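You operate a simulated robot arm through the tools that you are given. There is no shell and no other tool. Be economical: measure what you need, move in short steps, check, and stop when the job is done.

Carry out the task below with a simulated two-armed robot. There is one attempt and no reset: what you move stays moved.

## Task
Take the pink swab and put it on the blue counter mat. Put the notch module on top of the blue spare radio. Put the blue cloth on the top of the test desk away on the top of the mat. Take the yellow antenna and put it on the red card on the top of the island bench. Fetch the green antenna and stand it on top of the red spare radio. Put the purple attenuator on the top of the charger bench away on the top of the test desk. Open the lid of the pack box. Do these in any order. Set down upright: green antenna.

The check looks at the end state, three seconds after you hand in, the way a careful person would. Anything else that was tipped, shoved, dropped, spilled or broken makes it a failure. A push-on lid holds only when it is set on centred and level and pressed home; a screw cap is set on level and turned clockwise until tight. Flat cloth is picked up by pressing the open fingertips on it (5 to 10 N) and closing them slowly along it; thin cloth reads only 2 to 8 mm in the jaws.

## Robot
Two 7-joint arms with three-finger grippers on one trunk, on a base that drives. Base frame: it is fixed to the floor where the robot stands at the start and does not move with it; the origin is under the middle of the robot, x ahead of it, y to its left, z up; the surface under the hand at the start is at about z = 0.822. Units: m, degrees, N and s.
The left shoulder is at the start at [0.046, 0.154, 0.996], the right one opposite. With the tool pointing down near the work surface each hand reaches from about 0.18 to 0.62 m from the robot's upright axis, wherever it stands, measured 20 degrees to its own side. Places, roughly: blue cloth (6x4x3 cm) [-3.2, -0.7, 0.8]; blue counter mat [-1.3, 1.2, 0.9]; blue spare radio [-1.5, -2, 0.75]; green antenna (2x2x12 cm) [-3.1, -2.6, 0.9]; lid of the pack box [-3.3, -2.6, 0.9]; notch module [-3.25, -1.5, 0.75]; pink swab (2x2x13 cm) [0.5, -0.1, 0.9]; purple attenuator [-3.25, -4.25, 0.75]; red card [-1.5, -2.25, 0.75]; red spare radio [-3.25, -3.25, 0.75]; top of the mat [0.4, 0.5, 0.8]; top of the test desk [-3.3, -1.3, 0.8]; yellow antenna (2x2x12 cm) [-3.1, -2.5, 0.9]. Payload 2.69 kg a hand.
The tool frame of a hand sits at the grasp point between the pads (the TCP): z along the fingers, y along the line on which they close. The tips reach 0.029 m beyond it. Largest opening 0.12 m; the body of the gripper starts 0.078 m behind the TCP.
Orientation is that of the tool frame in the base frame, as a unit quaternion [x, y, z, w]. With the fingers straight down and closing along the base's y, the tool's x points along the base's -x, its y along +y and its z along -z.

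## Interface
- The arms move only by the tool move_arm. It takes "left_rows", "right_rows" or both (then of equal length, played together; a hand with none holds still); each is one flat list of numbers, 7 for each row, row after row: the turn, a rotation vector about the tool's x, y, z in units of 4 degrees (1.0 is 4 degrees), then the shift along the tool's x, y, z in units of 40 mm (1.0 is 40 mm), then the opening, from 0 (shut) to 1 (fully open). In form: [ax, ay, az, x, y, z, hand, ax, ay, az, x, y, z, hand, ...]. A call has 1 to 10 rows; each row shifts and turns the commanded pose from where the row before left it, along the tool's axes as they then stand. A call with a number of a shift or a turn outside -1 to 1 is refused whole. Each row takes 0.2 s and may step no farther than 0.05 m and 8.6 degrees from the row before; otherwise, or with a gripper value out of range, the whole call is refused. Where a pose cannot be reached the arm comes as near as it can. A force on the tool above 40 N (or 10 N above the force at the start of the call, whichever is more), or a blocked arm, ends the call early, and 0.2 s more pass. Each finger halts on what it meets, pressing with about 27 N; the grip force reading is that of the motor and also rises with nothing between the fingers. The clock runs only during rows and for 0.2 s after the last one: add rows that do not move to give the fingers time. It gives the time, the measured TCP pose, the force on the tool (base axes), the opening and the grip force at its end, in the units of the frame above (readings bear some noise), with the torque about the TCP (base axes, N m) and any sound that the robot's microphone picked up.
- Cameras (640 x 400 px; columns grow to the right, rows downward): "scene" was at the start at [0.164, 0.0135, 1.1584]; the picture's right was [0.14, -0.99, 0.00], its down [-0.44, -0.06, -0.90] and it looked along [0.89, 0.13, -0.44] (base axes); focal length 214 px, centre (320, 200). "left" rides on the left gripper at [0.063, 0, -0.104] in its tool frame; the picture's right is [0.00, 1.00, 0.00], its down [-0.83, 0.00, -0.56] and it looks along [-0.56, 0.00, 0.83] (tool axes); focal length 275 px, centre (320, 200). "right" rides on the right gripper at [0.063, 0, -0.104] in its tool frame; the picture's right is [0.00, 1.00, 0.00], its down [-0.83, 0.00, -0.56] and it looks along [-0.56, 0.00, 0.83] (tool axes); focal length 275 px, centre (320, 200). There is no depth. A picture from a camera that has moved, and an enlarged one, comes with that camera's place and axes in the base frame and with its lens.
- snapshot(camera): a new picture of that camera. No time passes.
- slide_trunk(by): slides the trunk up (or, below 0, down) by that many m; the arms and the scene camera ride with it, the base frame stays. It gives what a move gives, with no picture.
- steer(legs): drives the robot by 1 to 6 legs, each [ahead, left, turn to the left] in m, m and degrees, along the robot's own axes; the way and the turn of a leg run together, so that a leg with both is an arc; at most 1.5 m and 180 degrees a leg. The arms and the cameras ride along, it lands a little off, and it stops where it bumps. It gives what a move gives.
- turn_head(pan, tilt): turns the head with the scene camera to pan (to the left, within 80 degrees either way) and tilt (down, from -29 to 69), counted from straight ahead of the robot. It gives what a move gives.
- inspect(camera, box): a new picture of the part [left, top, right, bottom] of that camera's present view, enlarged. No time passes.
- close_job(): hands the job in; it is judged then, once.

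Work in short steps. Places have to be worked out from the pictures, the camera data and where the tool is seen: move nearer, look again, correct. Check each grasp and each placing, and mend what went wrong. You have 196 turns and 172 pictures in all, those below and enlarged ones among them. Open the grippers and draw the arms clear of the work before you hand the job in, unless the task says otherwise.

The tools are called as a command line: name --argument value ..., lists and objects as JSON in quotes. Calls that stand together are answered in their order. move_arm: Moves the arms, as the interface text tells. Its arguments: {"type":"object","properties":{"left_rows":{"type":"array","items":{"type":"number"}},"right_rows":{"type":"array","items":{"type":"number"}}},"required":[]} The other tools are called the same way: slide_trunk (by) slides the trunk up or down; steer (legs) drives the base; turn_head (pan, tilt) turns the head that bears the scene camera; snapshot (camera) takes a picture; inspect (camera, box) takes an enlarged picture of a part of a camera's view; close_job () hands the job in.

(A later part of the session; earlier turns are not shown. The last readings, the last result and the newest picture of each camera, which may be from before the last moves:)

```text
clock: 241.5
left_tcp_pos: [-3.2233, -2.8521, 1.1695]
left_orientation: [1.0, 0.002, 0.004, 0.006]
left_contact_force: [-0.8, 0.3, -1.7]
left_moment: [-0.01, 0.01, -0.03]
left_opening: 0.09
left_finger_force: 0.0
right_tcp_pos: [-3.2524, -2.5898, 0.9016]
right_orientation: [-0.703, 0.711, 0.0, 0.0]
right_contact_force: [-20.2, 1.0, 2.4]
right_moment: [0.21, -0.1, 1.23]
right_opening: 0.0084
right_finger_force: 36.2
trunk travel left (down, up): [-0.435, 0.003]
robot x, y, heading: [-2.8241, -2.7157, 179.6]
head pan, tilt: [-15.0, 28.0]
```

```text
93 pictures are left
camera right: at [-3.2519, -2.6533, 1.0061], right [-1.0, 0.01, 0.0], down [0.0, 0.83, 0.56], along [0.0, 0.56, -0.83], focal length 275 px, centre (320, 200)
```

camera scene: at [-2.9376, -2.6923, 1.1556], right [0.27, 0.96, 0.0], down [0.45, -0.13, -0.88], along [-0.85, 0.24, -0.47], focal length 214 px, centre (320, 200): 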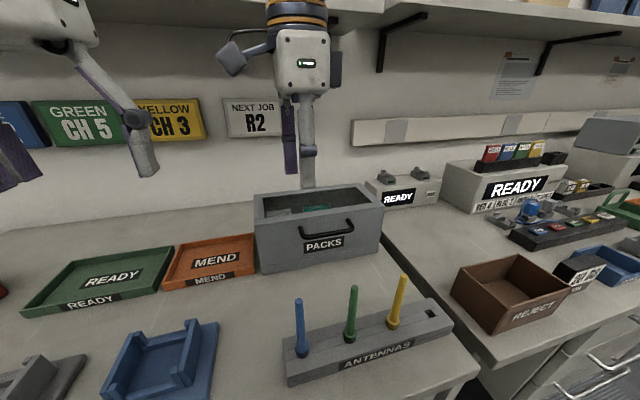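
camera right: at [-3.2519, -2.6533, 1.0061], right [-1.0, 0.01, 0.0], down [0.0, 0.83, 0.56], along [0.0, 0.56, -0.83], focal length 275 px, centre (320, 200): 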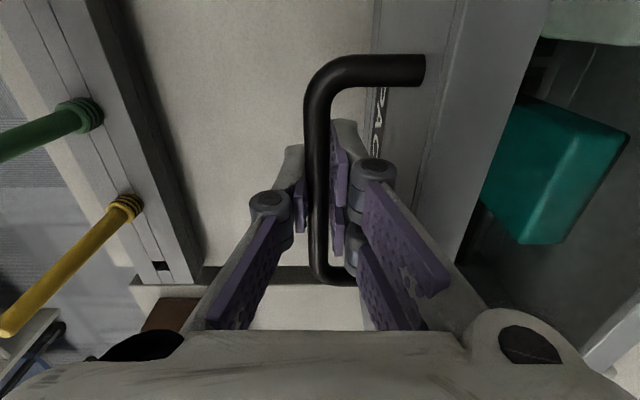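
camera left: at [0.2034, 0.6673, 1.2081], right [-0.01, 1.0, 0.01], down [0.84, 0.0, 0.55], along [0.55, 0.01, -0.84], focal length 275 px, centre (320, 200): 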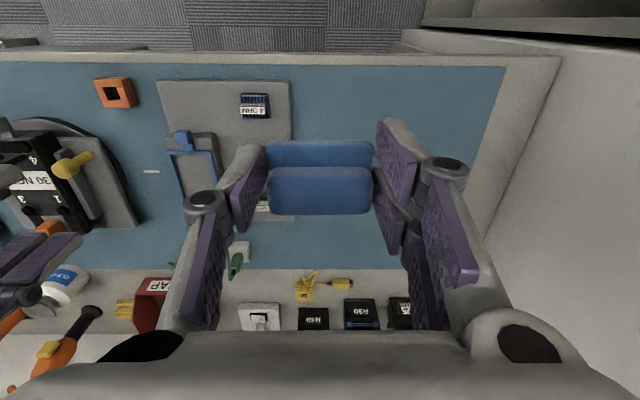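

Gripped again. Following the arc in 6° steps (first 4).

move_arm --right_rows '[0, 0, 0, 0, 0.21, -0.42, 0, 0, 0, 0, 0, 0.2525, -0.395, 0, 0, 0, 0, 0, 0.2925, -0.3675, 0, 0, 0, 0, 0, 0.33, -0.335, 0, 0, 0, 0, 0, 0, 0, 0]'

snapshot --camera "scene"

```text
clock: 242.7
left_tcp_pos: [-3.2251, -2.8504, 1.1666]
left_orientation: [1.0, 0.002, 0.007, 0.005]
left_contact_force: [0.6, -0.9, -0.3]
left_moment: [0.02, -0.01, -0.02]
left_opening: 0.0901
left_finger_force: 0.1
right_tcp_pos: [-3.2955, -2.5899, 0.9613]
right_orientation: [-0.703, 0.711, -0.002, 0.003]
right_contact_force: [-15.0, 3.1, -23.7]
right_moment: [-0.6, -0.13, 1.12]
right_opening: 0.0088
right_finger_force: 36.4
trunk travel left (down, up): [-0.435, 0.003]
robot x, y, heading: [-2.8267, -2.7166, 179.3]
head pan, tilt: [-15.0, 28.0]
```

```text
92 pictures are left
camera scene: at [-2.9222, -2.6917, 1.2358], right [0.27, 0.96, 0.0], down [0.45, -0.13, -0.88], along [-0.85, 0.24, -0.47], focal length 214 px, centre (320, 200)
```

scene: 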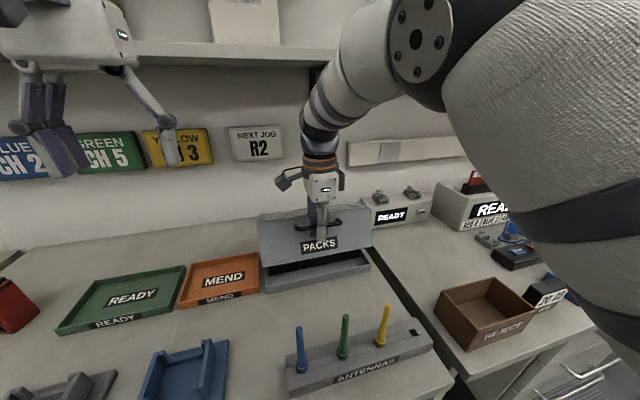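

Works well (~24° open). Continue the arc.

move_arm --right_rows '[0, 0, 0, 0, 0.3625, -0.3, 0, 0, 0, 0, 0, 0.3925, -0.26, 0, 0, 0, 0, 0, 0.415, -0.215, 0, 0, 0, 0, 0, 0, 0, 0]'

snapshot --camera "scene"

```text
clock: 243.7
left_tcp_pos: [-3.2246, -2.8516, 1.1675]
left_orientation: [1.0, 0.002, 0.005, 0.005]
left_contact_force: [0.6, -0.6, 0.5]
left_moment: [0.0, -0.03, 0.01]
left_opening: 0.0901
left_finger_force: 0.0
right_tcp_pos: [-3.3419, -2.5907, 0.9928]
right_orientation: [-0.703, 0.711, -0.003, 0.002]
right_contact_force: [-6.9, 0.3, -23.2]
right_moment: [-0.53, -0.05, 1.04]
right_opening: 0.0087
right_finger_force: 36.2
trunk travel left (down, up): [-0.435, 0.003]
robot x, y, heading: [-2.8266, -2.7186, 179.5]
head pan, tilt: [-15.0, 28.0]
```

```text
91 pictures are left
camera scene: at [-2.9211, -2.6921, 1.2359], right [0.27, 0.96, 0.0], down [0.45, -0.13, -0.88], along [-0.85, 0.24, -0.47], focal length 214 px, centre (320, 200)
```

scene: 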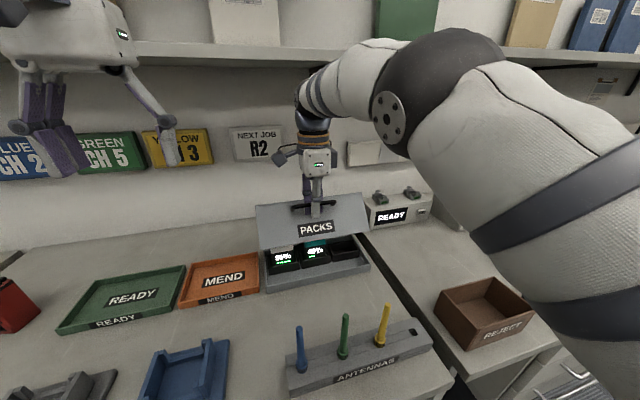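

About 42° open. Continue three more steps.

move_arm --right_rows '[0, 0, 0, 0, 0.4375, -0.1725, 0, 0, 0, 0, 0, 0.4525, -0.125, 0, 0, 0, 0, 0, 0.4625, -0.0775, 0, 0, 0, 0, 0, 0, 0, 0]'

snapshot --camera "scene"

```text
clock: 244.7
left_tcp_pos: [-3.224, -2.8495, 1.1669]
left_orientation: [1.0, 0.002, 0.006, 0.005]
left_contact_force: [-0.2, -0.4, 0.0]
left_moment: [0.02, -0.03, 0.0]
left_opening: 0.0898
left_finger_force: 0.1
right_tcp_pos: [-3.3646, -2.5905, 1.0017]
right_orientation: [-0.702, 0.712, -0.002, 0.003]
right_contact_force: [-4.3, 8.7, -25.1]
right_moment: [0.01, -0.02, 1.05]
right_opening: 0.0089
right_finger_force: 36.5
right hand out of reach, approached as far as the arm can: row 2, 3
trunk travel left (down, up): [-0.435, 0.003]
robot x, y, heading: [-2.8284, -2.7193, 179.5]
head pan, tilt: [-15.0, 28.0]
```

```text
90 pictures are left
camera scene: at [-2.9211, -2.6909, 1.2359], right [0.27, 0.96, 0.0], down [0.45, -0.13, -0.88], along [-0.85, 0.24, -0.47], focal length 214 px, centre (320, 200)
```

scene: 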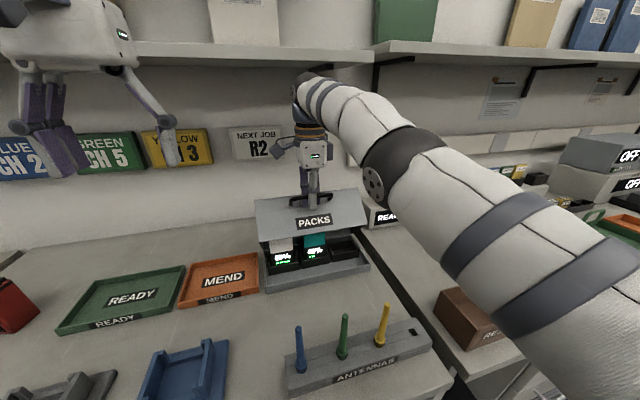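

Reach limit at ~50°. Tilting the hand's tips forward (wrist toward the robot) gains reach while the bar turns in the grip.

move_arm --right_rows '[-1, 0, 0, 0, 0, 0, 0, -1, 0, 0, 0, 0, 0, 0, -1, 0, 0, 0, 0, 0, 0, -1, 0, 0, 0, 0, 0, 0, -1, 0, 0, 0, 0, 0, 0, -1, 0, 0, 0, 0, 0, 0, 0, 0, 0, 0, 0, 0, 0]'

snapshot --camera "scene"

```text
clock: 246.3
left_tcp_pos: [-3.2225, -2.8484, 1.1686]
left_orientation: [1.0, 0.003, 0.004, 0.006]
left_contact_force: [-0.9, -0.8, 0.3]
left_moment: [0.01, 0.02, -0.04]
left_opening: 0.09
left_finger_force: 0.1
right_tcp_pos: [-3.3658, -2.5915, 1.0041]
right_orientation: [-0.689, 0.695, 0.147, -0.145]
right_contact_force: [-2.2, 18.0, -10.8]
right_moment: [0.18, 0.01, 0.78]
right_opening: 0.0089
right_finger_force: 36.4
right hand out of reach, approached as far as the arm can: row 1
trunk travel left (down, up): [-0.435, 0.003]
robot x, y, heading: [-2.8295, -2.7179, 179.6]
head pan, tilt: [-15.0, 28.0]
```

```text
89 pictures are left
camera scene: at [-2.9195, -2.69, 1.2361], right [0.27, 0.96, 0.0], down [0.45, -0.13, -0.88], along [-0.85, 0.24, -0.47], focal length 214 px, centre (320, 200)
```

scene: 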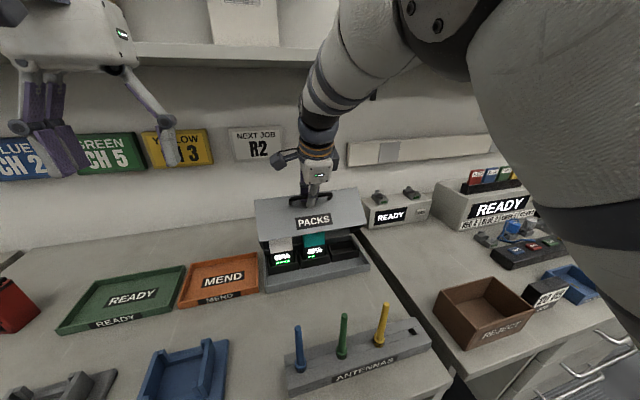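

Wrist tilted 24°. Continuing the arc with converted axes.

move_arm --right_rows '[0, 0, 0, -0.05, 0.497, 0.095, 0, 0, 0, 0, 0, 0.453, 0.139, 0, 0, 0, 0, 0, 0.437, 0.186, 0, 0, 0, 0, 0, 0, 0, 0]'

snapshot --camera "scene"

```text
clock: 247.3
left_tcp_pos: [-3.2212, -2.8511, 1.1692]
left_orientation: [1.0, 0.002, 0.005, 0.005]
left_contact_force: [-0.3, 0.3, -0.4]
left_moment: [0.03, -0.01, 0.0]
left_opening: 0.0901
left_finger_force: 0.1
right_tcp_pos: [-3.4245, -2.5911, 1.0128]
right_orientation: [-0.688, 0.695, 0.147, -0.147]
right_contact_force: [0.4, 7.8, -3.0]
right_moment: [-0.66, -0.05, 0.98]
right_opening: 0.0089
right_finger_force: 36.5
trunk travel left (down, up): [-0.435, 0.003]
robot x, y, heading: [-2.8265, -2.7187, 179.1]
head pan, tilt: [-15.0, 28.0]
```

```text
88 pictures are left
camera scene: at [-2.9187, -2.6915, 1.2362], right [0.27, 0.96, 0.0], down [0.45, -0.13, -0.88], along [-0.85, 0.24, -0.47], focal length 214 px, centre (320, 200)
```

scene: 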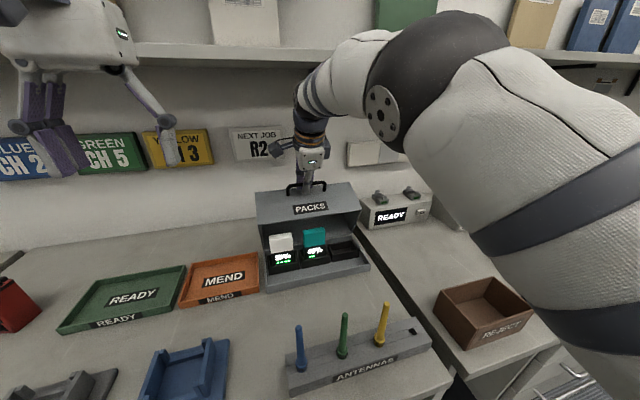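

~68° open and weight has nearly vanished (past balance). Two more steps.

move_arm --right_rows '[0, 0, 0, 0, 0.4175, 0.235, 0, 0, 0, 0, 0, 0.39, 0.278, 0, 0, 0, 0, 0, 0, 0, 0]'

snapshot --camera "scene"

```text
clock: 248.1
left_tcp_pos: [-3.2216, -2.8523, 1.1704]
left_orientation: [1.0, 0.002, 0.004, 0.003]
left_contact_force: [-0.5, -0.2, 0.3]
left_moment: [0.0, -0.05, -0.02]
left_opening: 0.0901
left_finger_force: 0.1
right_tcp_pos: [-3.4569, -2.591, 1.0077]
right_orientation: [-0.687, 0.696, 0.148, -0.148]
right_contact_force: [-6.4, -1.8, 10.4]
right_moment: [-0.55, 0.08, 0.77]
right_opening: 0.0088
right_finger_force: 36.3
right hand out of reach, approached as far as the arm can: row 2
trunk travel left (down, up): [-0.435, 0.003]
robot x, y, heading: [-2.8281, -2.7153, 179.6]
head pan, tilt: [-15.0, 28.0]
```

```text
87 pictures are left
camera scene: at [-2.9181, -2.6929, 1.2365], right [0.27, 0.96, 0.0], down [0.45, -0.13, -0.88], along [-0.85, 0.24, -0.47], focal length 214 px, centre (320, 200)
```

scene: 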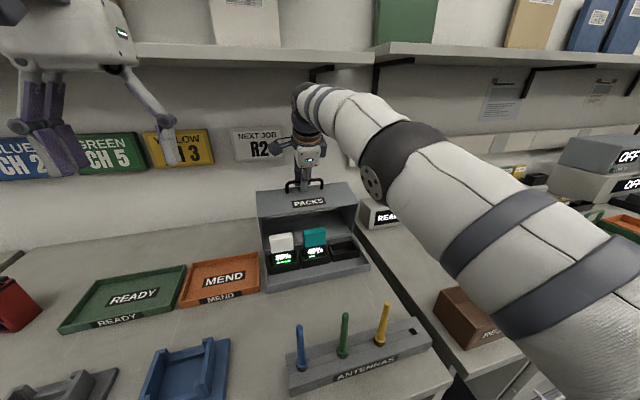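

~80° open, past its balance. Release gently and withdraw upward along the tool axis.

move_arm --right_rows '[0, 0, 0, 0, 0, 0, 0.12, 0, 0, 0, 0, 0, 0, 0.22, 0, 0, 0, 0, 0, 0, 0.25, 0, 0, 0, 0, 0, 0, 0.25]'

snapshot --camera "scene"

snapshot --camera "right"

```text
clock: 249.1
left_tcp_pos: [-3.2209, -2.8518, 1.1684]
left_orientation: [1.0, 0.002, 0.004, 0.005]
left_contact_force: [0.2, -0.5, 0.5]
left_moment: [0.03, 0.02, 0.06]
left_opening: 0.0899
left_finger_force: 0.1
right_tcp_pos: [-3.4561, -2.5894, 1.0041]
right_orientation: [-0.689, 0.695, 0.147, -0.146]
right_contact_force: [-0.2, -0.1, -0.7]
right_moment: [-0.03, 0.04, 0.01]
right_opening: 0.03
right_finger_force: 0.1
trunk travel left (down, up): [-0.435, 0.003]
robot x, y, heading: [-2.83, -2.7172, 179.6]
head pan, tilt: [-15.0, 28.0]
```

```text
86 pictures are left
camera scene: at [-2.9185, -2.6925, 1.2362], right [0.27, 0.96, 0.0], down [0.45, -0.13, -0.88], along [-0.85, 0.24, -0.47], focal length 214 px, centre (320, 200)
```

scene: 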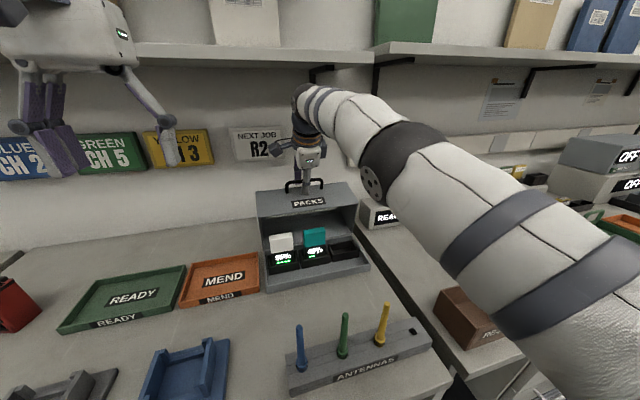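

```text
85 pictures are left
camera right: at [-3.4144, -2.6543, 1.0991], right [-0.91, 0.01, 0.4], down [0.23, 0.83, 0.51], along [-0.33, 0.56, -0.76], focal length 275 px, centre (320, 200)
```

right: 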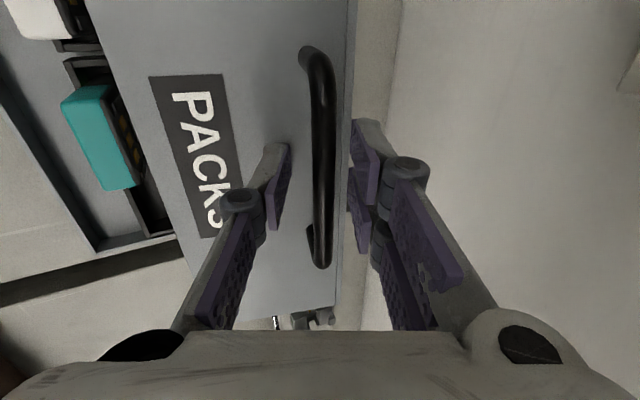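

Bar is loose between the fingers and the lid hasn't fallen forward. Withdraw along the tool axis, then check that the lid stays.

move_arm --right_rows '[0, 0, 0, 0, 0, -0.7, 0.25, 0, 0, 0, 0, 0, -0.7, 0.25, 0, 0, 0, 0, 0, 0, 0.25]'

snapshot --camera "scene"

```text
clock: 249.9
left_tcp_pos: [-3.2208, -2.8506, 1.1674]
left_orientation: [1.0, 0.002, 0.004, 0.005]
left_contact_force: [-0.8, -1.2, -0.1]
left_moment: [0.0, 0.0, 0.0]
left_opening: 0.09
left_finger_force: 0.1
right_tcp_pos: [-3.4353, -2.5921, 1.0559]
right_orientation: [-0.688, 0.696, 0.147, -0.145]
right_contact_force: [-0.2, -0.4, -0.3]
right_moment: [0.0, 0.01, 0.03]
right_opening: 0.0298
right_finger_force: 0.1
trunk travel left (down, up): [-0.435, 0.003]
robot x, y, heading: [-2.8305, -2.7213, 179.6]
head pan, tilt: [-15.0, 28.0]
```

```text
84 pictures are left
camera scene: at [-2.9189, -2.6925, 1.2361], right [0.27, 0.96, 0.0], down [0.45, -0.13, -0.88], along [-0.85, 0.24, -0.47], focal length 214 px, centre (320, 200)
```

scene: 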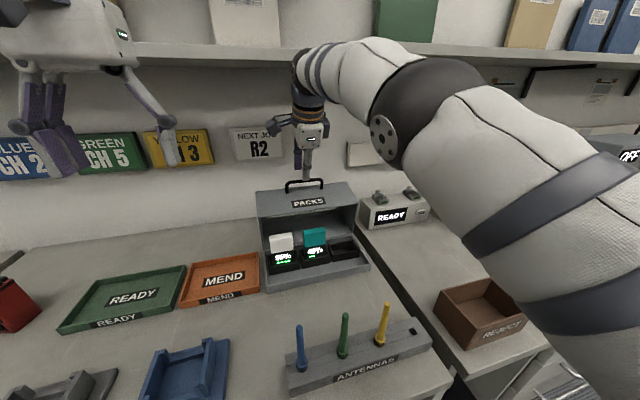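

The lid stays open. Bring the right hand back and over toward the yellow antenna, then un-tilt it.

move_arm --right_rows '[0, 0, 0, 0, 0, -0.9, 0.4, 0, 0, 0, -0.167, -0.84, -0.373, 0.4, 0, 0, 0, -0.167, -0.84, -0.373, 0.4, 0, 0, 0, -0.167, -0.84, -0.373, 0.4, 0, 0, 0, -0.167, -0.84, -0.373, 0.4, 0, 0, 0, -0.167, -0.84, -0.373, 0.4, 0, 0, 0, -0.167, -0.84, -0.373, 0.4, 0, 0, 0, -0.167, -0.84, -0.373, 0.4, 0, 0, 0, -0.167, -0.84, -0.373, 0.4, 0, 0, 0, -0.167, -0.84, -0.373, 0.4]'

move_arm --right_rows '[1, 0, 0, 0, 0, 0, 0.4, 1, 0, 0, 0, 0, 0, 0.4, 1, 0, 0, 0, 0, 0, 0.4, 1, 0, 0, 0, 0, 0, 0.4, 1, 0, 0, 0, 0, 0, 0.4, 1, 0, 0, 0, 0, 0, 0.4, 0, 0, 0, 0, 0, 0, 0.4]'

snapshot --camera "right"

snapshot --camera "scene"

```text
clock: 252.1
left_tcp_pos: [-3.2205, -2.8511, 1.1701]
left_orientation: [1.0, 0.002, 0.005, 0.005]
left_contact_force: [1.4, -0.2, -0.2]
left_moment: [-0.02, 0.04, 0.01]
left_opening: 0.09
left_finger_force: 0.0
right_tcp_pos: [-3.2689, -2.4816, 1.0642]
right_orientation: [-0.688, 0.695, 0.147, -0.145]
right_contact_force: [-1.6, 0.1, -0.2]
right_moment: [0.04, 0.0, 0.0]
right_opening: 0.0478
right_finger_force: 0.0
right hand out of reach, approached as far as the arm can: row 5, 6, 7, 8, 9, 10
trunk travel left (down, up): [-0.435, 0.003]
robot x, y, heading: [-2.8272, -2.7189, 179.7]
head pan, tilt: [-15.0, 28.0]
```

```text
clock: 253.7
left_tcp_pos: [-3.2209, -2.8526, 1.1702]
left_orientation: [1.0, 0.002, 0.004, 0.005]
left_contact_force: [-0.1, 0.7, -0.2]
left_moment: [0.0, 0.0, 0.01]
left_opening: 0.0901
left_finger_force: 0.2
right_tcp_pos: [-3.2696, -2.4807, 1.0643]
right_orientation: [-0.704, 0.71, -0.001, 0.002]
right_contact_force: [1.3, 0.0, -0.2]
right_moment: [-0.02, 0.01, 0.0]
right_opening: 0.0482
right_finger_force: 0.1
trunk travel left (down, up): [-0.435, 0.003]
robot x, y, heading: [-2.8282, -2.7171, 179.8]
head pan, tilt: [-15.0, 28.0]
```

```text
83 pictures are left
camera right: at [-3.2682, -2.5448, 1.1685], right [-1.0, 0.01, 0.0], down [0.0, 0.83, 0.56], along [0.01, 0.56, -0.83], focal length 275 px, centre (320, 200)
```

right: 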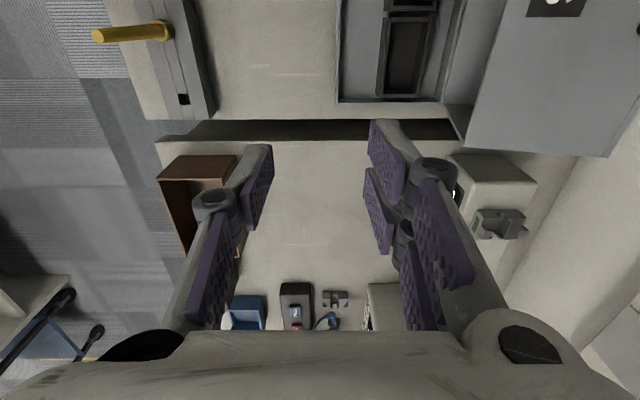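

```text
82 pictures are left
camera scene: at [-2.9182, -2.6926, 1.2363], right [0.27, 0.96, 0.0], down [0.45, -0.13, -0.88], along [-0.85, 0.24, -0.47], focal length 214 px, centre (320, 200)
```

scene: 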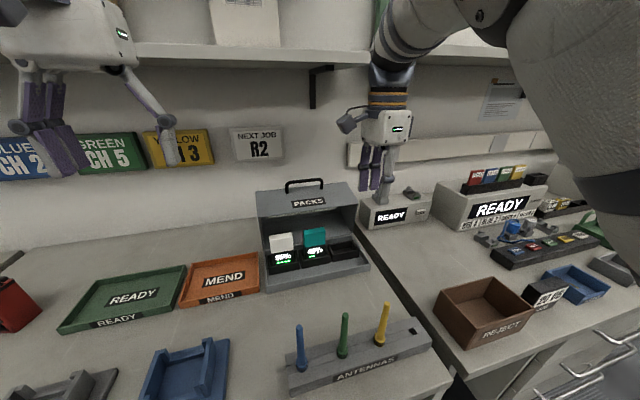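

With this yaw the hand can't come closer than ~0.44 m; back the base up 0.2 m instead.

steer --legs '[[-0.2, 0, 0]]'

snapshot --camera "right"

```text
clock: 255.2
left_tcp_pos: [-3.0261, -2.8538, 1.1699]
left_orientation: [1.0, 0.001, 0.004, 0.005]
left_contact_force: [0.9, 0.0, 0.2]
left_moment: [-0.01, 0.03, 0.02]
left_opening: 0.0899
left_finger_force: 0.0
right_tcp_pos: [-3.0748, -2.4823, 1.0641]
right_orientation: [-0.704, 0.71, -0.001, 0.001]
right_contact_force: [-0.6, 0.1, 0.3]
right_moment: [-0.04, 0.04, 0.01]
right_opening: 0.0481
right_finger_force: 0.1
trunk travel left (down, up): [-0.435, 0.003]
robot x, y, heading: [-2.6354, -2.7146, 179.1]
head pan, tilt: [-15.0, 28.0]
```

```text
81 pictures are left
camera right: at [-3.0741, -2.5465, 1.1682], right [-1.0, 0.01, 0.0], down [0.0, 0.83, 0.56], along [0.01, 0.56, -0.83], focal length 275 px, centre (320, 200)
```

right: 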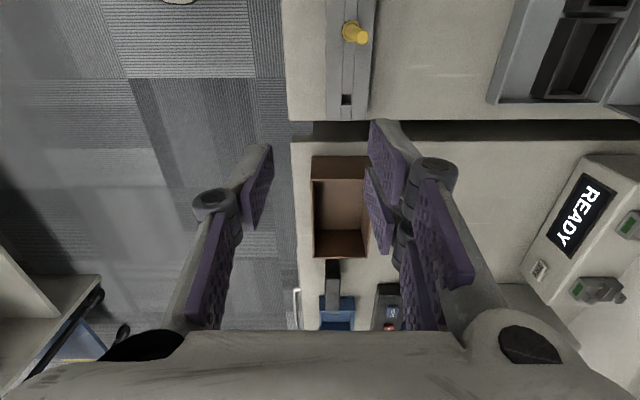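

Yellow antenna at [-3.102,-2.534]. Move above it and partway down.

move_arm --right_rows '[0, 0, 0, 0.65, 0.34, 0, 0.4, 0, 0, 0, 0.65, 0.34, 0, 0.4, 0, 0, 0, 0, 0, 0.9, 0.4, 0, 0, 0, 0, 0, 0.8, 0.4, 0, 0, 0, 0, 0, 0, 0.4]'

snapshot --camera "right"

```text
clock: 256.4
left_tcp_pos: [-3.0274, -2.8538, 1.1692]
left_orientation: [1.0, 0.002, 0.004, 0.005]
left_contact_force: [-0.3, -0.1, -0.5]
left_moment: [0.02, 0.01, -0.03]
left_opening: 0.0898
left_finger_force: 0.0
right_tcp_pos: [-3.0998, -2.5341, 0.9947]
right_orientation: [-0.704, 0.711, -0.002, 0.0]
right_contact_force: [-0.7, 0.5, -0.2]
right_moment: [-0.03, 0.01, 0.01]
right_opening: 0.0481
right_finger_force: 0.0
trunk travel left (down, up): [-0.435, 0.003]
robot x, y, heading: [-2.6339, -2.7206, 179.6]
head pan, tilt: [-15.0, 28.0]
```

```text
80 pictures are left
camera right: at [-3.1, -2.5986, 1.1], right [-1.0, 0.01, 0.0], down [0.0, 0.83, 0.56], along [0.0, 0.56, -0.83], focal length 275 px, centre (320, 200)
```

right: 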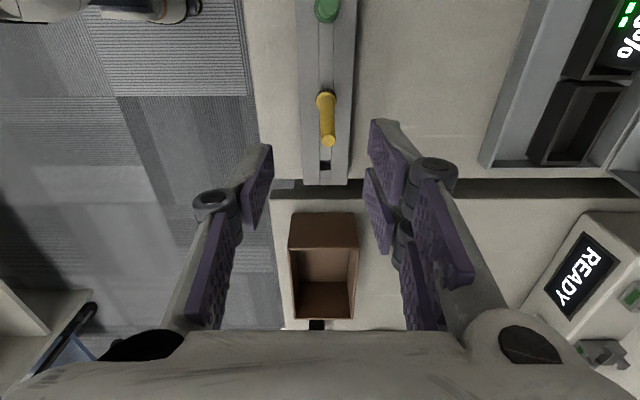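

Shift 5 mm, lower 8 cm and close.

move_arm --right_rows '[0, 0, 0, 0, 0.12, 0.7, 0.4, 0, 0, 0, 0, 0, 0.7, 0.4, 0, 0, 0, 0, 0, 0.6, 0.4, 0, 0, 0, 0, 0, 0, 0.4, 0, 0, 0, 0, 0, 0, 0.15, 0, 0, 0, 0, 0, 0, 0, 0, 0, 0, 0, 0, 0, 0, 0, 0, 0, 0, 0, 0, 0]'

snapshot --camera "right"

```text
clock: 258.2
left_tcp_pos: [-3.028, -2.8519, 1.1687]
left_orientation: [1.0, 0.001, 0.004, 0.005]
left_contact_force: [0.0, 0.1, -0.4]
left_moment: [0.0, 0.01, 0.02]
left_opening: 0.0901
left_finger_force: 0.0
right_tcp_pos: [-3.1068, -2.5356, 0.9145]
right_orientation: [-0.703, 0.711, 0.0, 0.001]
right_contact_force: [-0.4, 0.1, 0.2]
right_moment: [0.02, 0.03, 0.01]
right_opening: 0.0094
right_finger_force: 27.1
trunk travel left (down, up): [-0.435, 0.003]
robot x, y, heading: [-2.6319, -2.7202, 179.4]
head pan, tilt: [-15.0, 28.0]
```

```text
79 pictures are left
camera right: at [-3.1064, -2.5986, 1.0201], right [-1.0, 0.01, 0.0], down [0.0, 0.83, 0.56], along [0.01, 0.56, -0.83], focal length 275 px, centre (320, 200)
```

right: 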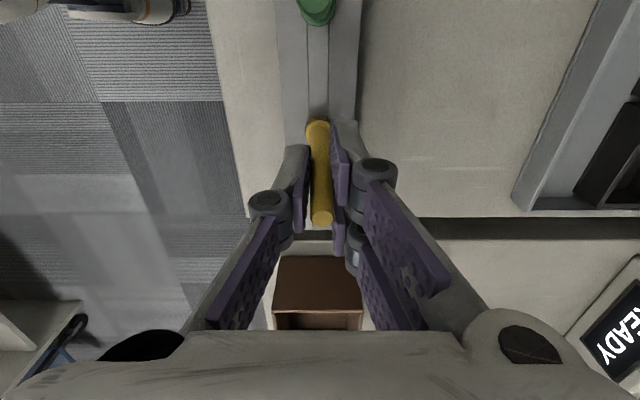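

Gripped (9.4 mm). Lift up, then sidestep right so the left hand is in front of the green antenna.

move_arm --right_rows '[0, 0, 0, 0, 0, -0.5, 0, 0, 0, 0, 0, 0, -0.9, 0, 0, 0, 0, 0, 0, -1, 0, 0, 0, 0, 0, 0, -1, 0, 0, 0, 0, 0, 0, -0.8, 0, 0, 0, 0, 0, 0, 0, 0]'

steer --legs '[[0, -0.26, 0.5]]'

snapshot --camera "right"

snapshot --camera "left"

```text
clock: 259.6
left_tcp_pos: [-3.0284, -2.8524, 1.1677]
left_orientation: [1.0, 0.001, 0.005, 0.005]
left_contact_force: [-0.1, -0.1, 0.0]
left_moment: [0.0, -0.02, 0.03]
left_opening: 0.0897
left_finger_force: 0.0
right_tcp_pos: [-3.1081, -2.5336, 1.0843]
right_orientation: [-0.703, 0.711, -0.002, 0.001]
right_contact_force: [-0.7, 0.1, -0.3]
right_moment: [0.02, -0.03, -0.02]
right_opening: 0.0092
right_finger_force: 26.8
trunk travel left (down, up): [-0.435, 0.003]
robot x, y, heading: [-2.6329, -2.7206, 179.5]
head pan, tilt: [-15.0, 28.0]
```

```text
clock: 262.2
left_tcp_pos: [-3.0255, -2.6005, 1.1686]
left_orientation: [1.0, 0.005, 0.004, 0.005]
left_contact_force: [0.2, 0.4, -0.2]
left_moment: [0.0, -0.04, -0.01]
left_opening: 0.09
left_finger_force: 0.0
right_tcp_pos: [-3.1087, -2.2811, 1.0843]
right_orientation: [-0.706, 0.708, -0.001, 0.001]
right_contact_force: [-0.6, 0.1, -0.3]
right_moment: [-0.03, 0.02, 0.01]
right_opening: 0.0092
right_finger_force: 27.5
trunk travel left (down, up): [-0.435, 0.003]
robot x, y, heading: [-2.6371, -2.4639, 179.9]
head pan, tilt: [-15.0, 28.0]
```

```text
78 pictures are left
camera right: at [-3.1073, -2.3446, 1.1886], right [-1.0, 0.0, 0.0], down [0.0, 0.83, 0.56], along [0.0, 0.56, -0.83], focal length 275 px, centre (320, 200)
```

right: 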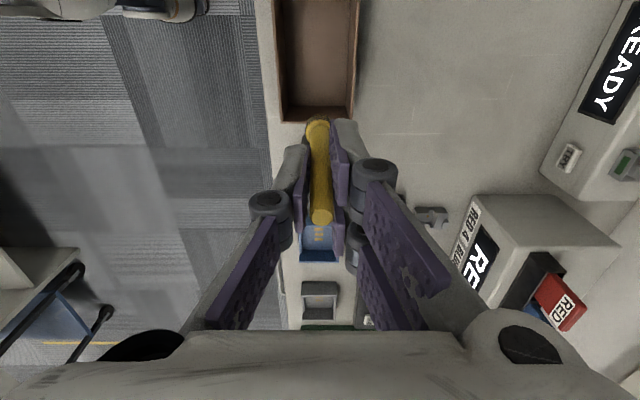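

```text
77 pictures are left
camera left: at [-2.9636, -2.5985, 1.2734], right [0.01, -1.0, 0.01], down [-0.84, 0.0, 0.55], along [-0.55, -0.01, -0.84], focal length 275 px, centre (320, 200)
```

left: 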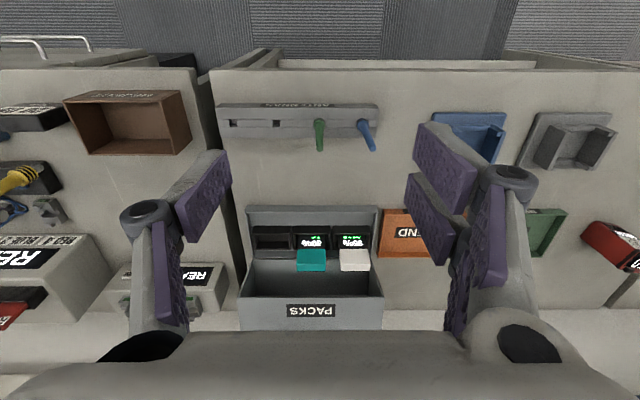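

Green antenna at [-3.100,-2.602]. Moving the left hand above it with 5 cm opening.

move_arm --left_rows '[0, 0, 0, -0.94, 0.05, 0, 0.42, 0, 0, 0, -0.94, 0, 0, 0.42, 0, 0, 0, 0, 0, 0.9, 0.42, 0, 0, 0, 0, 0, 0.9, 0.42, 0, 0, 0, 0, 0, 0.9, 0.42, 0, 0, 0, 0, 0, 0.9, 0.42, 0, 0, 0, 0, 0, 0.8, 0.42, 0, 0, 0, 0, 0, 0, 0.42]'

snapshot --camera "left"

```text
clock: 264.0
left_tcp_pos: [-3.0891, -2.6043, 0.9922]
left_orientation: [1.0, 0.004, 0.005, 0.005]
left_contact_force: [-0.1, 0.1, 0.4]
left_moment: [0.02, 0.05, -0.02]
left_opening: 0.0505
left_finger_force: 0.1
left hand out of reach, approached as far as the arm can: row 2
right_tcp_pos: [-3.1087, -2.281, 1.0855]
right_orientation: [-0.706, 0.708, -0.001, 0.001]
right_contact_force: [0.2, 0.4, -0.2]
right_moment: [0.01, 0.0, 0.02]
right_opening: 0.009
right_finger_force: 26.7
trunk travel left (down, up): [-0.435, 0.003]
robot x, y, heading: [-2.633, -2.4649, 179.7]
head pan, tilt: [-15.0, 28.0]
```

```text
76 pictures are left
camera left: at [-3.0274, -2.6036, 1.0963], right [0.01, -1.0, 0.01], down [-0.84, 0.0, 0.55], along [-0.55, -0.01, -0.84], focal length 275 px, centre (320, 200)
```

left: 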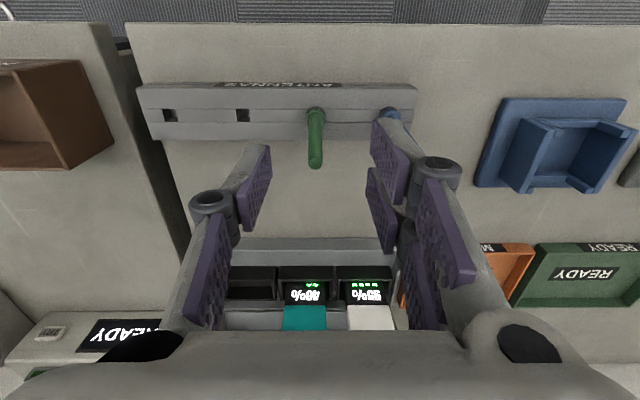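

Shift 14 mm forward, lower to z≈0.915, and close.

move_arm --left_rows '[0, 0, 0, -0.35, -0.05, 0.2, 0.42, 0, 0, 0, 0, 0, 0.6, 0.42, 0, 0, 0, 0, 0, 0.6, 0.42, 0, 0, 0, 0, 0, 0.5, 0.42, 0, 0, 0, 0, 0, 0, 0.42, 0, 0, 0, 0, 0, 0, 0.15, 0, 0, 0, 0, 0, 0, 0, 0, 0, 0, 0, 0, 0, 0, 0, 0, 0, 0, 0, 0, 0]'

snapshot --camera "left"

```text
clock: 266.0
left_tcp_pos: [-3.1034, -2.6036, 0.9152]
left_orientation: [1.0, 0.005, 0.004, 0.004]
left_contact_force: [0.3, -0.4, 0.1]
left_moment: [0.01, 0.02, -0.01]
left_opening: 0.0094
left_finger_force: 27.2
right_tcp_pos: [-3.1073, -2.2817, 1.0851]
right_orientation: [-0.706, 0.708, -0.001, 0.0]
right_contact_force: [0.8, 1.3, 0.7]
right_moment: [-0.01, 0.01, -0.01]
right_opening: 0.0092
right_finger_force: 26.5
trunk travel left (down, up): [-0.435, 0.003]
robot x, y, heading: [-2.6316, -2.4646, 180.1]
head pan, tilt: [-15.0, 28.0]
```

```text
75 pictures are left
camera left: at [-3.0416, -2.602, 1.0195], right [0.01, -1.0, 0.01], down [-0.84, 0.0, 0.55], along [-0.55, -0.01, -0.84], focal length 275 px, centre (320, 200)
```

left: 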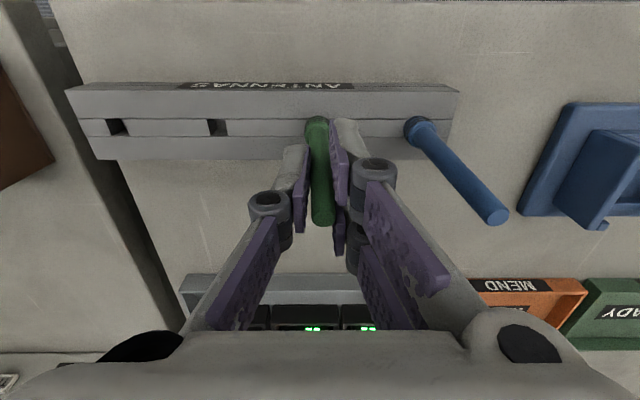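

Gripped. Lift, then sidestep left to the red radio.

move_arm --left_rows '[0, 0, 0, 0, 0, -0.5, 0, 0, 0, 0, 0, 0, -0.9, 0, 0, 0, 0, 0, 0, -1, 0, 0, 0, 0, 0, 0, -1, 0, 0, 0, 0, 0.3, 0, -0.8, 0, 0, 0, 0, 0, 0, 0, 0]'

steer --legs '[[-0.05, 0.64, 0]]'

turn_head --pan 15 --tilt 30

snapshot --camera "scene"

snapshot --camera "left"

```text
clock: 267.4
left_tcp_pos: [-3.093, -2.604, 1.0849]
left_orientation: [1.0, 0.005, 0.005, 0.005]
left_contact_force: [-0.1, 0.1, -0.6]
left_moment: [0.02, -0.01, 0.0]
left_opening: 0.0093
left_finger_force: 26.4
right_tcp_pos: [-3.1079, -2.2821, 1.0835]
right_orientation: [-0.706, 0.708, -0.001, 0.001]
right_contact_force: [0.5, -0.2, -1.0]
right_moment: [-0.02, -0.04, 0.01]
right_opening: 0.0088
right_finger_force: 26.8
trunk travel left (down, up): [-0.435, 0.003]
robot x, y, heading: [-2.6339, -2.4639, 179.9]
head pan, tilt: [-15.0, 28.0]
```

```text
clock: 272.7
left_tcp_pos: [-3.0484, -3.2339, 1.0844]
left_orientation: [1.0, 0.001, 0.004, 0.005]
left_contact_force: [0.5, -0.3, -0.8]
left_moment: [0.01, 0.02, 0.04]
left_opening: 0.0092
left_finger_force: 27.2
right_tcp_pos: [-3.0616, -2.9124, 1.0837]
right_orientation: [-0.703, 0.711, 0.0, 0.001]
right_contact_force: [-0.1, 0.3, 0.4]
right_moment: [0.01, -0.03, -0.02]
right_opening: 0.0089
right_finger_force: 27.3
trunk travel left (down, up): [-0.435, 0.003]
robot x, y, heading: [-2.5874, -3.0993, 179.4]
head pan, tilt: [-15.0, 28.0]
```

```text
clock: 273.7
left_tcp_pos: [-3.0479, -3.2326, 1.0856]
left_orientation: [1.0, 0.002, 0.004, 0.003]
left_contact_force: [0.3, 0.5, 0.0]
left_moment: [0.0, -0.03, -0.03]
left_opening: 0.0091
left_finger_force: 26.8
right_tcp_pos: [-3.06, -2.9113, 1.0845]
right_orientation: [-0.703, 0.711, -0.001, 0.0]
right_contact_force: [-0.4, -0.7, -0.1]
right_moment: [0.04, 0.03, 0.0]
right_opening: 0.0087
right_finger_force: 26.8
trunk travel left (down, up): [-0.435, 0.003]
robot x, y, heading: [-2.5838, -3.099, 179.4]
head pan, tilt: [15.0, 30.0]
```

```text
74 pictures are left
camera scene: at [-2.6769, -3.1188, 1.2331], right [-0.25, 0.97, 0.0], down [0.48, 0.12, -0.87], along [-0.84, -0.22, -0.5], focal length 214 px, centre (320, 200)
```

scene: 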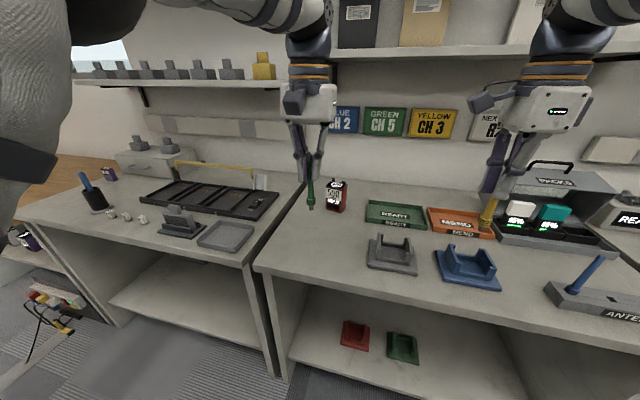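

```text
73 pictures are left
camera left: at [-2.9862, -3.2323, 1.1889], right [0.0, -1.0, 0.01], down [-0.84, 0.01, 0.55], along [-0.55, -0.01, -0.84], focal length 275 px, centre (320, 200)
```

left: 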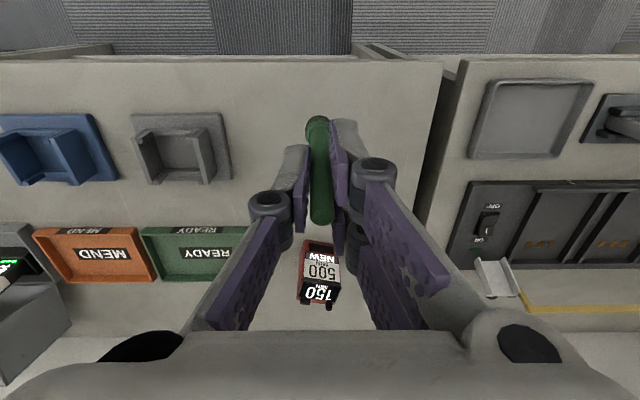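

Red radio top ≈[-3.355,-3.236,0.895]. Drive up close to the desk.

steer --legs '[[0.255, 0, 0.5]]'

inspect --camera "left" --box '[220, 80, 420, 280]'

snapshot --camera "scene"

```text
clock: 275.5
left_tcp_pos: [-3.2983, -3.2362, 1.0846]
left_orientation: [1.0, 0.005, 0.004, 0.004]
left_contact_force: [0.4, -0.3, -0.9]
left_moment: [0.01, -0.03, 0.01]
left_opening: 0.0089
left_finger_force: 27.3
right_tcp_pos: [-3.3151, -2.915, 1.0848]
right_orientation: [-0.707, 0.708, -0.001, 0.001]
right_contact_force: [0.1, -0.1, -0.3]
right_moment: [-0.04, -0.05, 0.02]
right_opening: 0.0087
right_finger_force: 26.9
trunk travel left (down, up): [-0.435, 0.003]
robot x, y, heading: [-2.8345, -3.0955, -180.2]
head pan, tilt: [15.0, 30.0]
```

```text
2.00 times, centred on (320, 180) of left
camera zoom: at [-3.237, -3.2352, 1.1889], right [0.01, -1.0, 0.01], down [-0.84, 0.0, 0.55], along [-0.55, -0.01, -0.84], focal length 551 px, centre (320, 240)
```

zoom: 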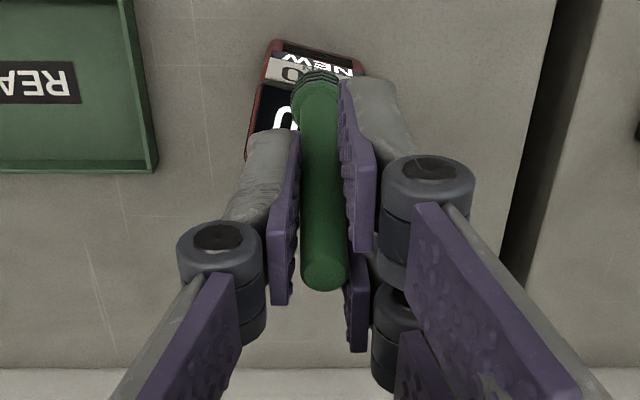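

```text
71 pictures are left
camera scene: at [-2.9289, -3.1188, 1.2331], right [-0.26, 0.97, 0.0], down [0.48, 0.13, -0.87], along [-0.84, -0.22, -0.5], focal length 214 px, centre (320, 200)
```

scene: 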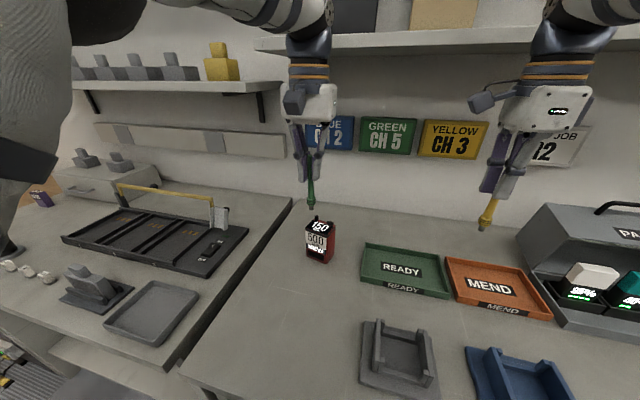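

inspect --camera "scene" --box '[280, 190, 360, 270]'

```text
5.00 times, centred on (320, 230) of scene
camera zoom: at [-2.9289, -3.1188, 1.2331], right [-0.26, 0.97, 0.0], down [0.48, 0.13, -0.87], along [-0.84, -0.22, -0.5], focal length 1072 px, centre (320, 50)
```

zoom: 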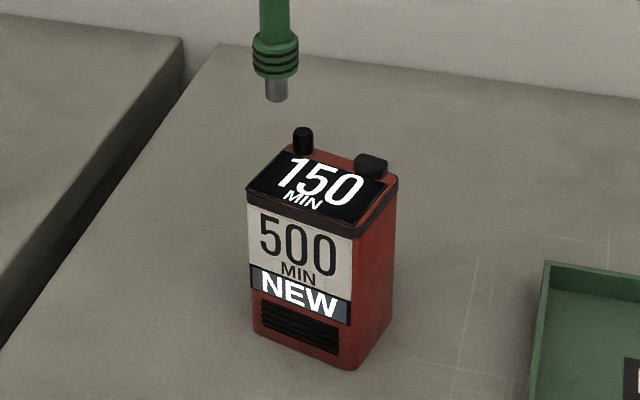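

Antenna bottom is ~0.0996 below the TCP and vertical. Label plateau centre ≈[-3.355,-3.232], top ≈0.897. Lower 5 cm, then move forward over it.

move_arm --left_rows '[0, 0, 0, 0, -0.1, 0.6, 0, 0, 0, 0, 0, 0, 0.7, 0, 0, 0, 0, -0.5, 0, 0, 0, 0, 0, 0, -0.5, 0, 0, 0, 0, 0, 0, -0.42, 0, 0, 0, 0, 0, 0, 0, 0, 0, 0]'

inspect --camera "scene" --box '[280, 180, 360, 260]'

```text
clock: 276.9
left_tcp_pos: [-3.3561, -3.2342, 1.0316]
left_orientation: [1.0, 0.006, 0.005, 0.005]
left_contact_force: [-0.2, 0.4, -0.1]
left_moment: [0.0, -0.01, 0.02]
left_opening: 0.0089
left_finger_force: 27.3
right_tcp_pos: [-3.3137, -2.9148, 1.0853]
right_orientation: [-0.707, 0.707, -0.001, 0.0]
right_contact_force: [1.1, -0.5, 0.7]
right_moment: [0.01, -0.03, 0.03]
right_opening: 0.0084
right_finger_force: 26.6
trunk travel left (down, up): [-0.435, 0.003]
robot x, y, heading: [-2.8396, -3.0947, -180.1]
head pan, tilt: [15.0, 30.0]
```

```text
5.00 times, centred on (320, 220) of scene
camera zoom: at [-2.928, -3.1188, 1.2331], right [-0.26, 0.97, 0.0], down [0.48, 0.13, -0.87], along [-0.84, -0.22, -0.5], focal length 1072 px, centre (320, 100)
```

zoom: 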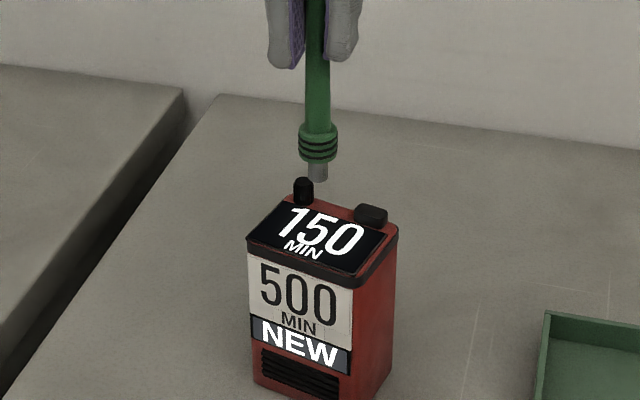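

Projected landing spot is the label's centre. Lower 2.8 cm then creep.

move_arm --left_rows '[0, 0, 0, 0, 0, 0.4, 0, 0, 0, 0, 0, 0, 0.3, 0, 0, 0, 0, 0, 0, 0, 0]'

inspect --camera "scene" --box '[280, 180, 360, 260]'

```text
clock: 277.7
left_tcp_pos: [-3.3556, -3.2343, 1.0027]
left_orientation: [1.0, 0.007, 0.004, 0.004]
left_contact_force: [0.2, -0.4, -0.7]
left_moment: [0.0, 0.0, -0.02]
left_opening: 0.0089
left_finger_force: 27.1
right_tcp_pos: [-3.3149, -2.9159, 1.0849]
right_orientation: [0.707, -0.707, 0.0, -0.001]
right_contact_force: [1.2, -0.1, -1.2]
right_moment: [-0.01, -0.03, 0.03]
right_opening: 0.0082
right_finger_force: 27.6
trunk travel left (down, up): [-0.435, 0.003]
robot x, y, heading: [-2.8402, -3.0962, -180.0]
head pan, tilt: [15.0, 30.0]
```

```text
5.00 times, centred on (320, 220) of scene
camera zoom: at [-2.9284, -3.1188, 1.2331], right [-0.26, 0.97, 0.0], down [0.48, 0.13, -0.87], along [-0.84, -0.22, -0.5], focal length 1072 px, centre (320, 100)
```

zoom: 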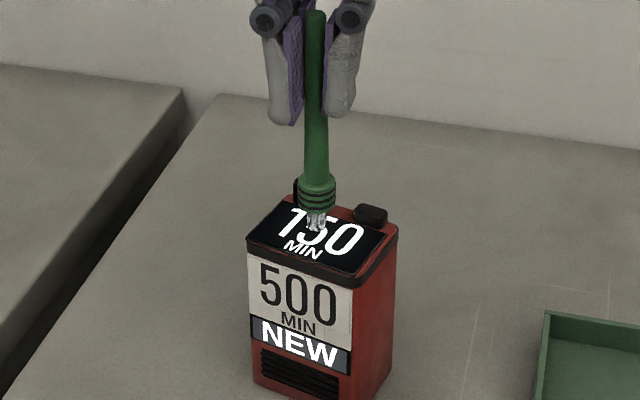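

Nearly touching. Creep down 5 mm in fine steps.

move_arm --left_rows '[0, 0, 0, 0, 0, 0.05, 0, 0, 0, 0, 0, 0, 0.04, 0, 0, 0, 0, 0, 0, 0.03, 0, 0, 0, 0, 0, 0, 0, 0]'

```text
clock: 278.7
left_tcp_pos: [-3.3554, -3.2335, 1.0009]
left_orientation: [1.0, 0.006, 0.003, 0.004]
left_contact_force: [0.5, 1.1, 2.7]
left_moment: [0.02, 0.01, 0.01]
left_opening: 0.0089
left_finger_force: 26.8
right_tcp_pos: [-3.313, -2.9148, 1.0842]
right_orientation: [-0.707, 0.707, 0.0, 0.001]
right_contact_force: [0.1, -0.3, -0.3]
right_moment: [-0.01, 0.03, 0.01]
right_opening: 0.0079
right_finger_force: 26.9
trunk travel left (down, up): [-0.435, 0.003]
robot x, y, heading: [-2.8404, -3.094, -180.0]
head pan, tilt: [15.0, 30.0]
```

move_arm --left_rows '[0, 0, 0, 0, 0, 0.04, 0, 0, 0, 0, 0, 0, 0, 0]'

inspect --camera "scene" --box '[290, 160, 350, 260]'

```text
clock: 279.3
left_tcp_pos: [-3.3542, -3.2354, 0.9986]
left_orientation: [1.0, 0.007, 0.003, 0.004]
left_contact_force: [-1.7, -0.1, 10.1]
left_moment: [0.01, 0.26, 0.02]
left_opening: 0.0089
left_finger_force: 26.6
right_tcp_pos: [-3.3152, -2.9145, 1.0856]
right_orientation: [0.707, -0.707, 0.001, 0.0]
right_contact_force: [0.4, -0.1, 0.4]
right_moment: [-0.02, 0.01, 0.01]
right_opening: 0.0078
right_finger_force: 27.2
trunk travel left (down, up): [-0.435, 0.003]
robot x, y, heading: [-2.8384, -3.0969, -180.1]
head pan, tilt: [15.0, 30.0]
```

```text
4.00 times, centred on (320, 210) of scene
camera zoom: at [-2.9278, -3.1186, 1.2332], right [-0.26, 0.97, 0.0], down [0.48, 0.13, -0.87], along [-0.84, -0.22, -0.5], focal length 858 px, centre (320, 160)
```

zoom: 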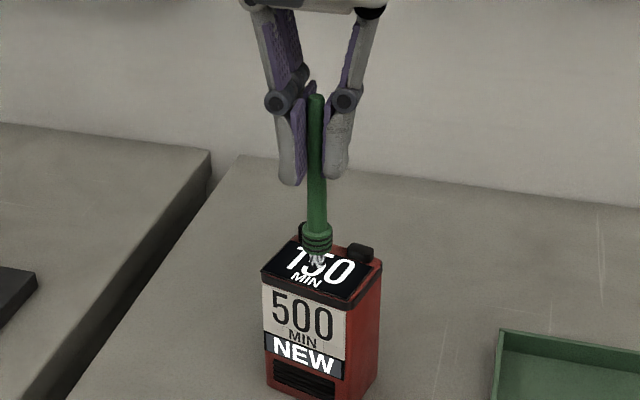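

10 N contact. Ease 0.8 mm and open in tiny steps.

move_arm --left_rows '[0, 0, 0, 0, 0, -0.03, 0, 0, 0, 0, 0, 0, 0, 0, 0, 0, 0, 0, 0, 0, 0.08, 0, 0, 0, 0, 0, 0, 0.09, 0, 0, 0, 0, 0, 0, 0.11, 0, 0, 0, 0, 0, 0, 0.14, 0, 0, 0, 0, 0, 0, 0.2, 0, 0, 0, 0, 0, 0, 0.25, 0, 0, 0, 0, 0, 0, 0.25]'

inspect --camera "scene" --box '[290, 160, 350, 260]'

snapshot --camera "left"

```text
clock: 281.3
left_tcp_pos: [-3.3542, -3.2348, 0.999]
left_orientation: [1.0, 0.007, 0.005, 0.005]
left_contact_force: [0.4, 0.1, 0.6]
left_moment: [-0.01, 0.02, -0.01]
left_opening: 0.0302
left_finger_force: 0.2
right_tcp_pos: [-3.3137, -2.9145, 1.0841]
right_orientation: [0.708, -0.707, 0.0, 0.0]
right_contact_force: [-0.4, 0.5, -0.2]
right_moment: [0.01, 0.02, 0.01]
right_opening: 0.0074
right_finger_force: 27.0
trunk travel left (down, up): [-0.435, 0.003]
robot x, y, heading: [-2.8395, -3.0981, -180.0]
head pan, tilt: [15.0, 30.0]
```

```text
4.00 times, centred on (320, 210) of scene
camera zoom: at [-2.9284, -3.1188, 1.2331], right [-0.26, 0.97, 0.0], down [0.48, 0.13, -0.87], along [-0.84, -0.22, -0.5], focal length 858 px, centre (320, 160)
```

zoom: 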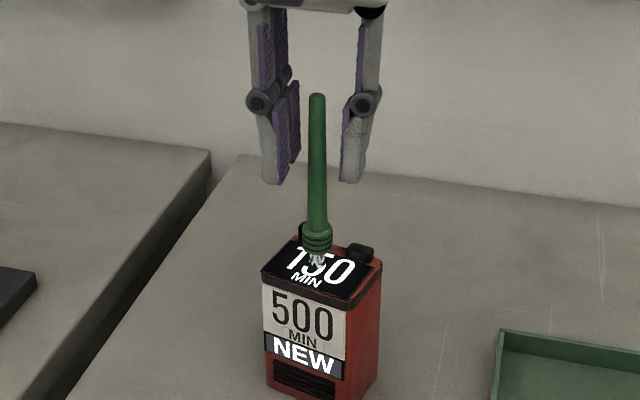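

```text
65 pictures are left
camera left: at [-3.2931, -3.233, 1.1035], right [0.01, -1.0, 0.01], down [-0.84, 0.0, 0.55], along [-0.55, -0.01, -0.84], focal length 275 px, centre (320, 200)
```

left: 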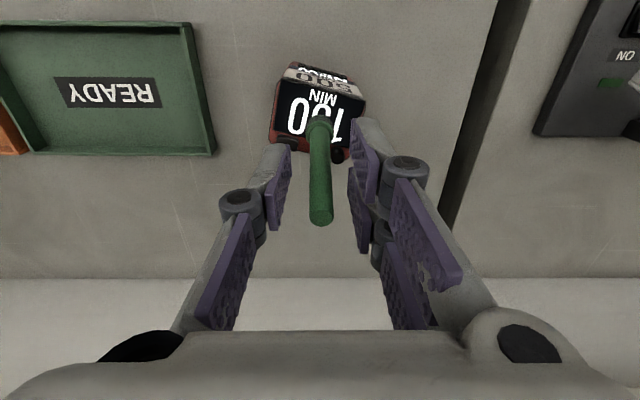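

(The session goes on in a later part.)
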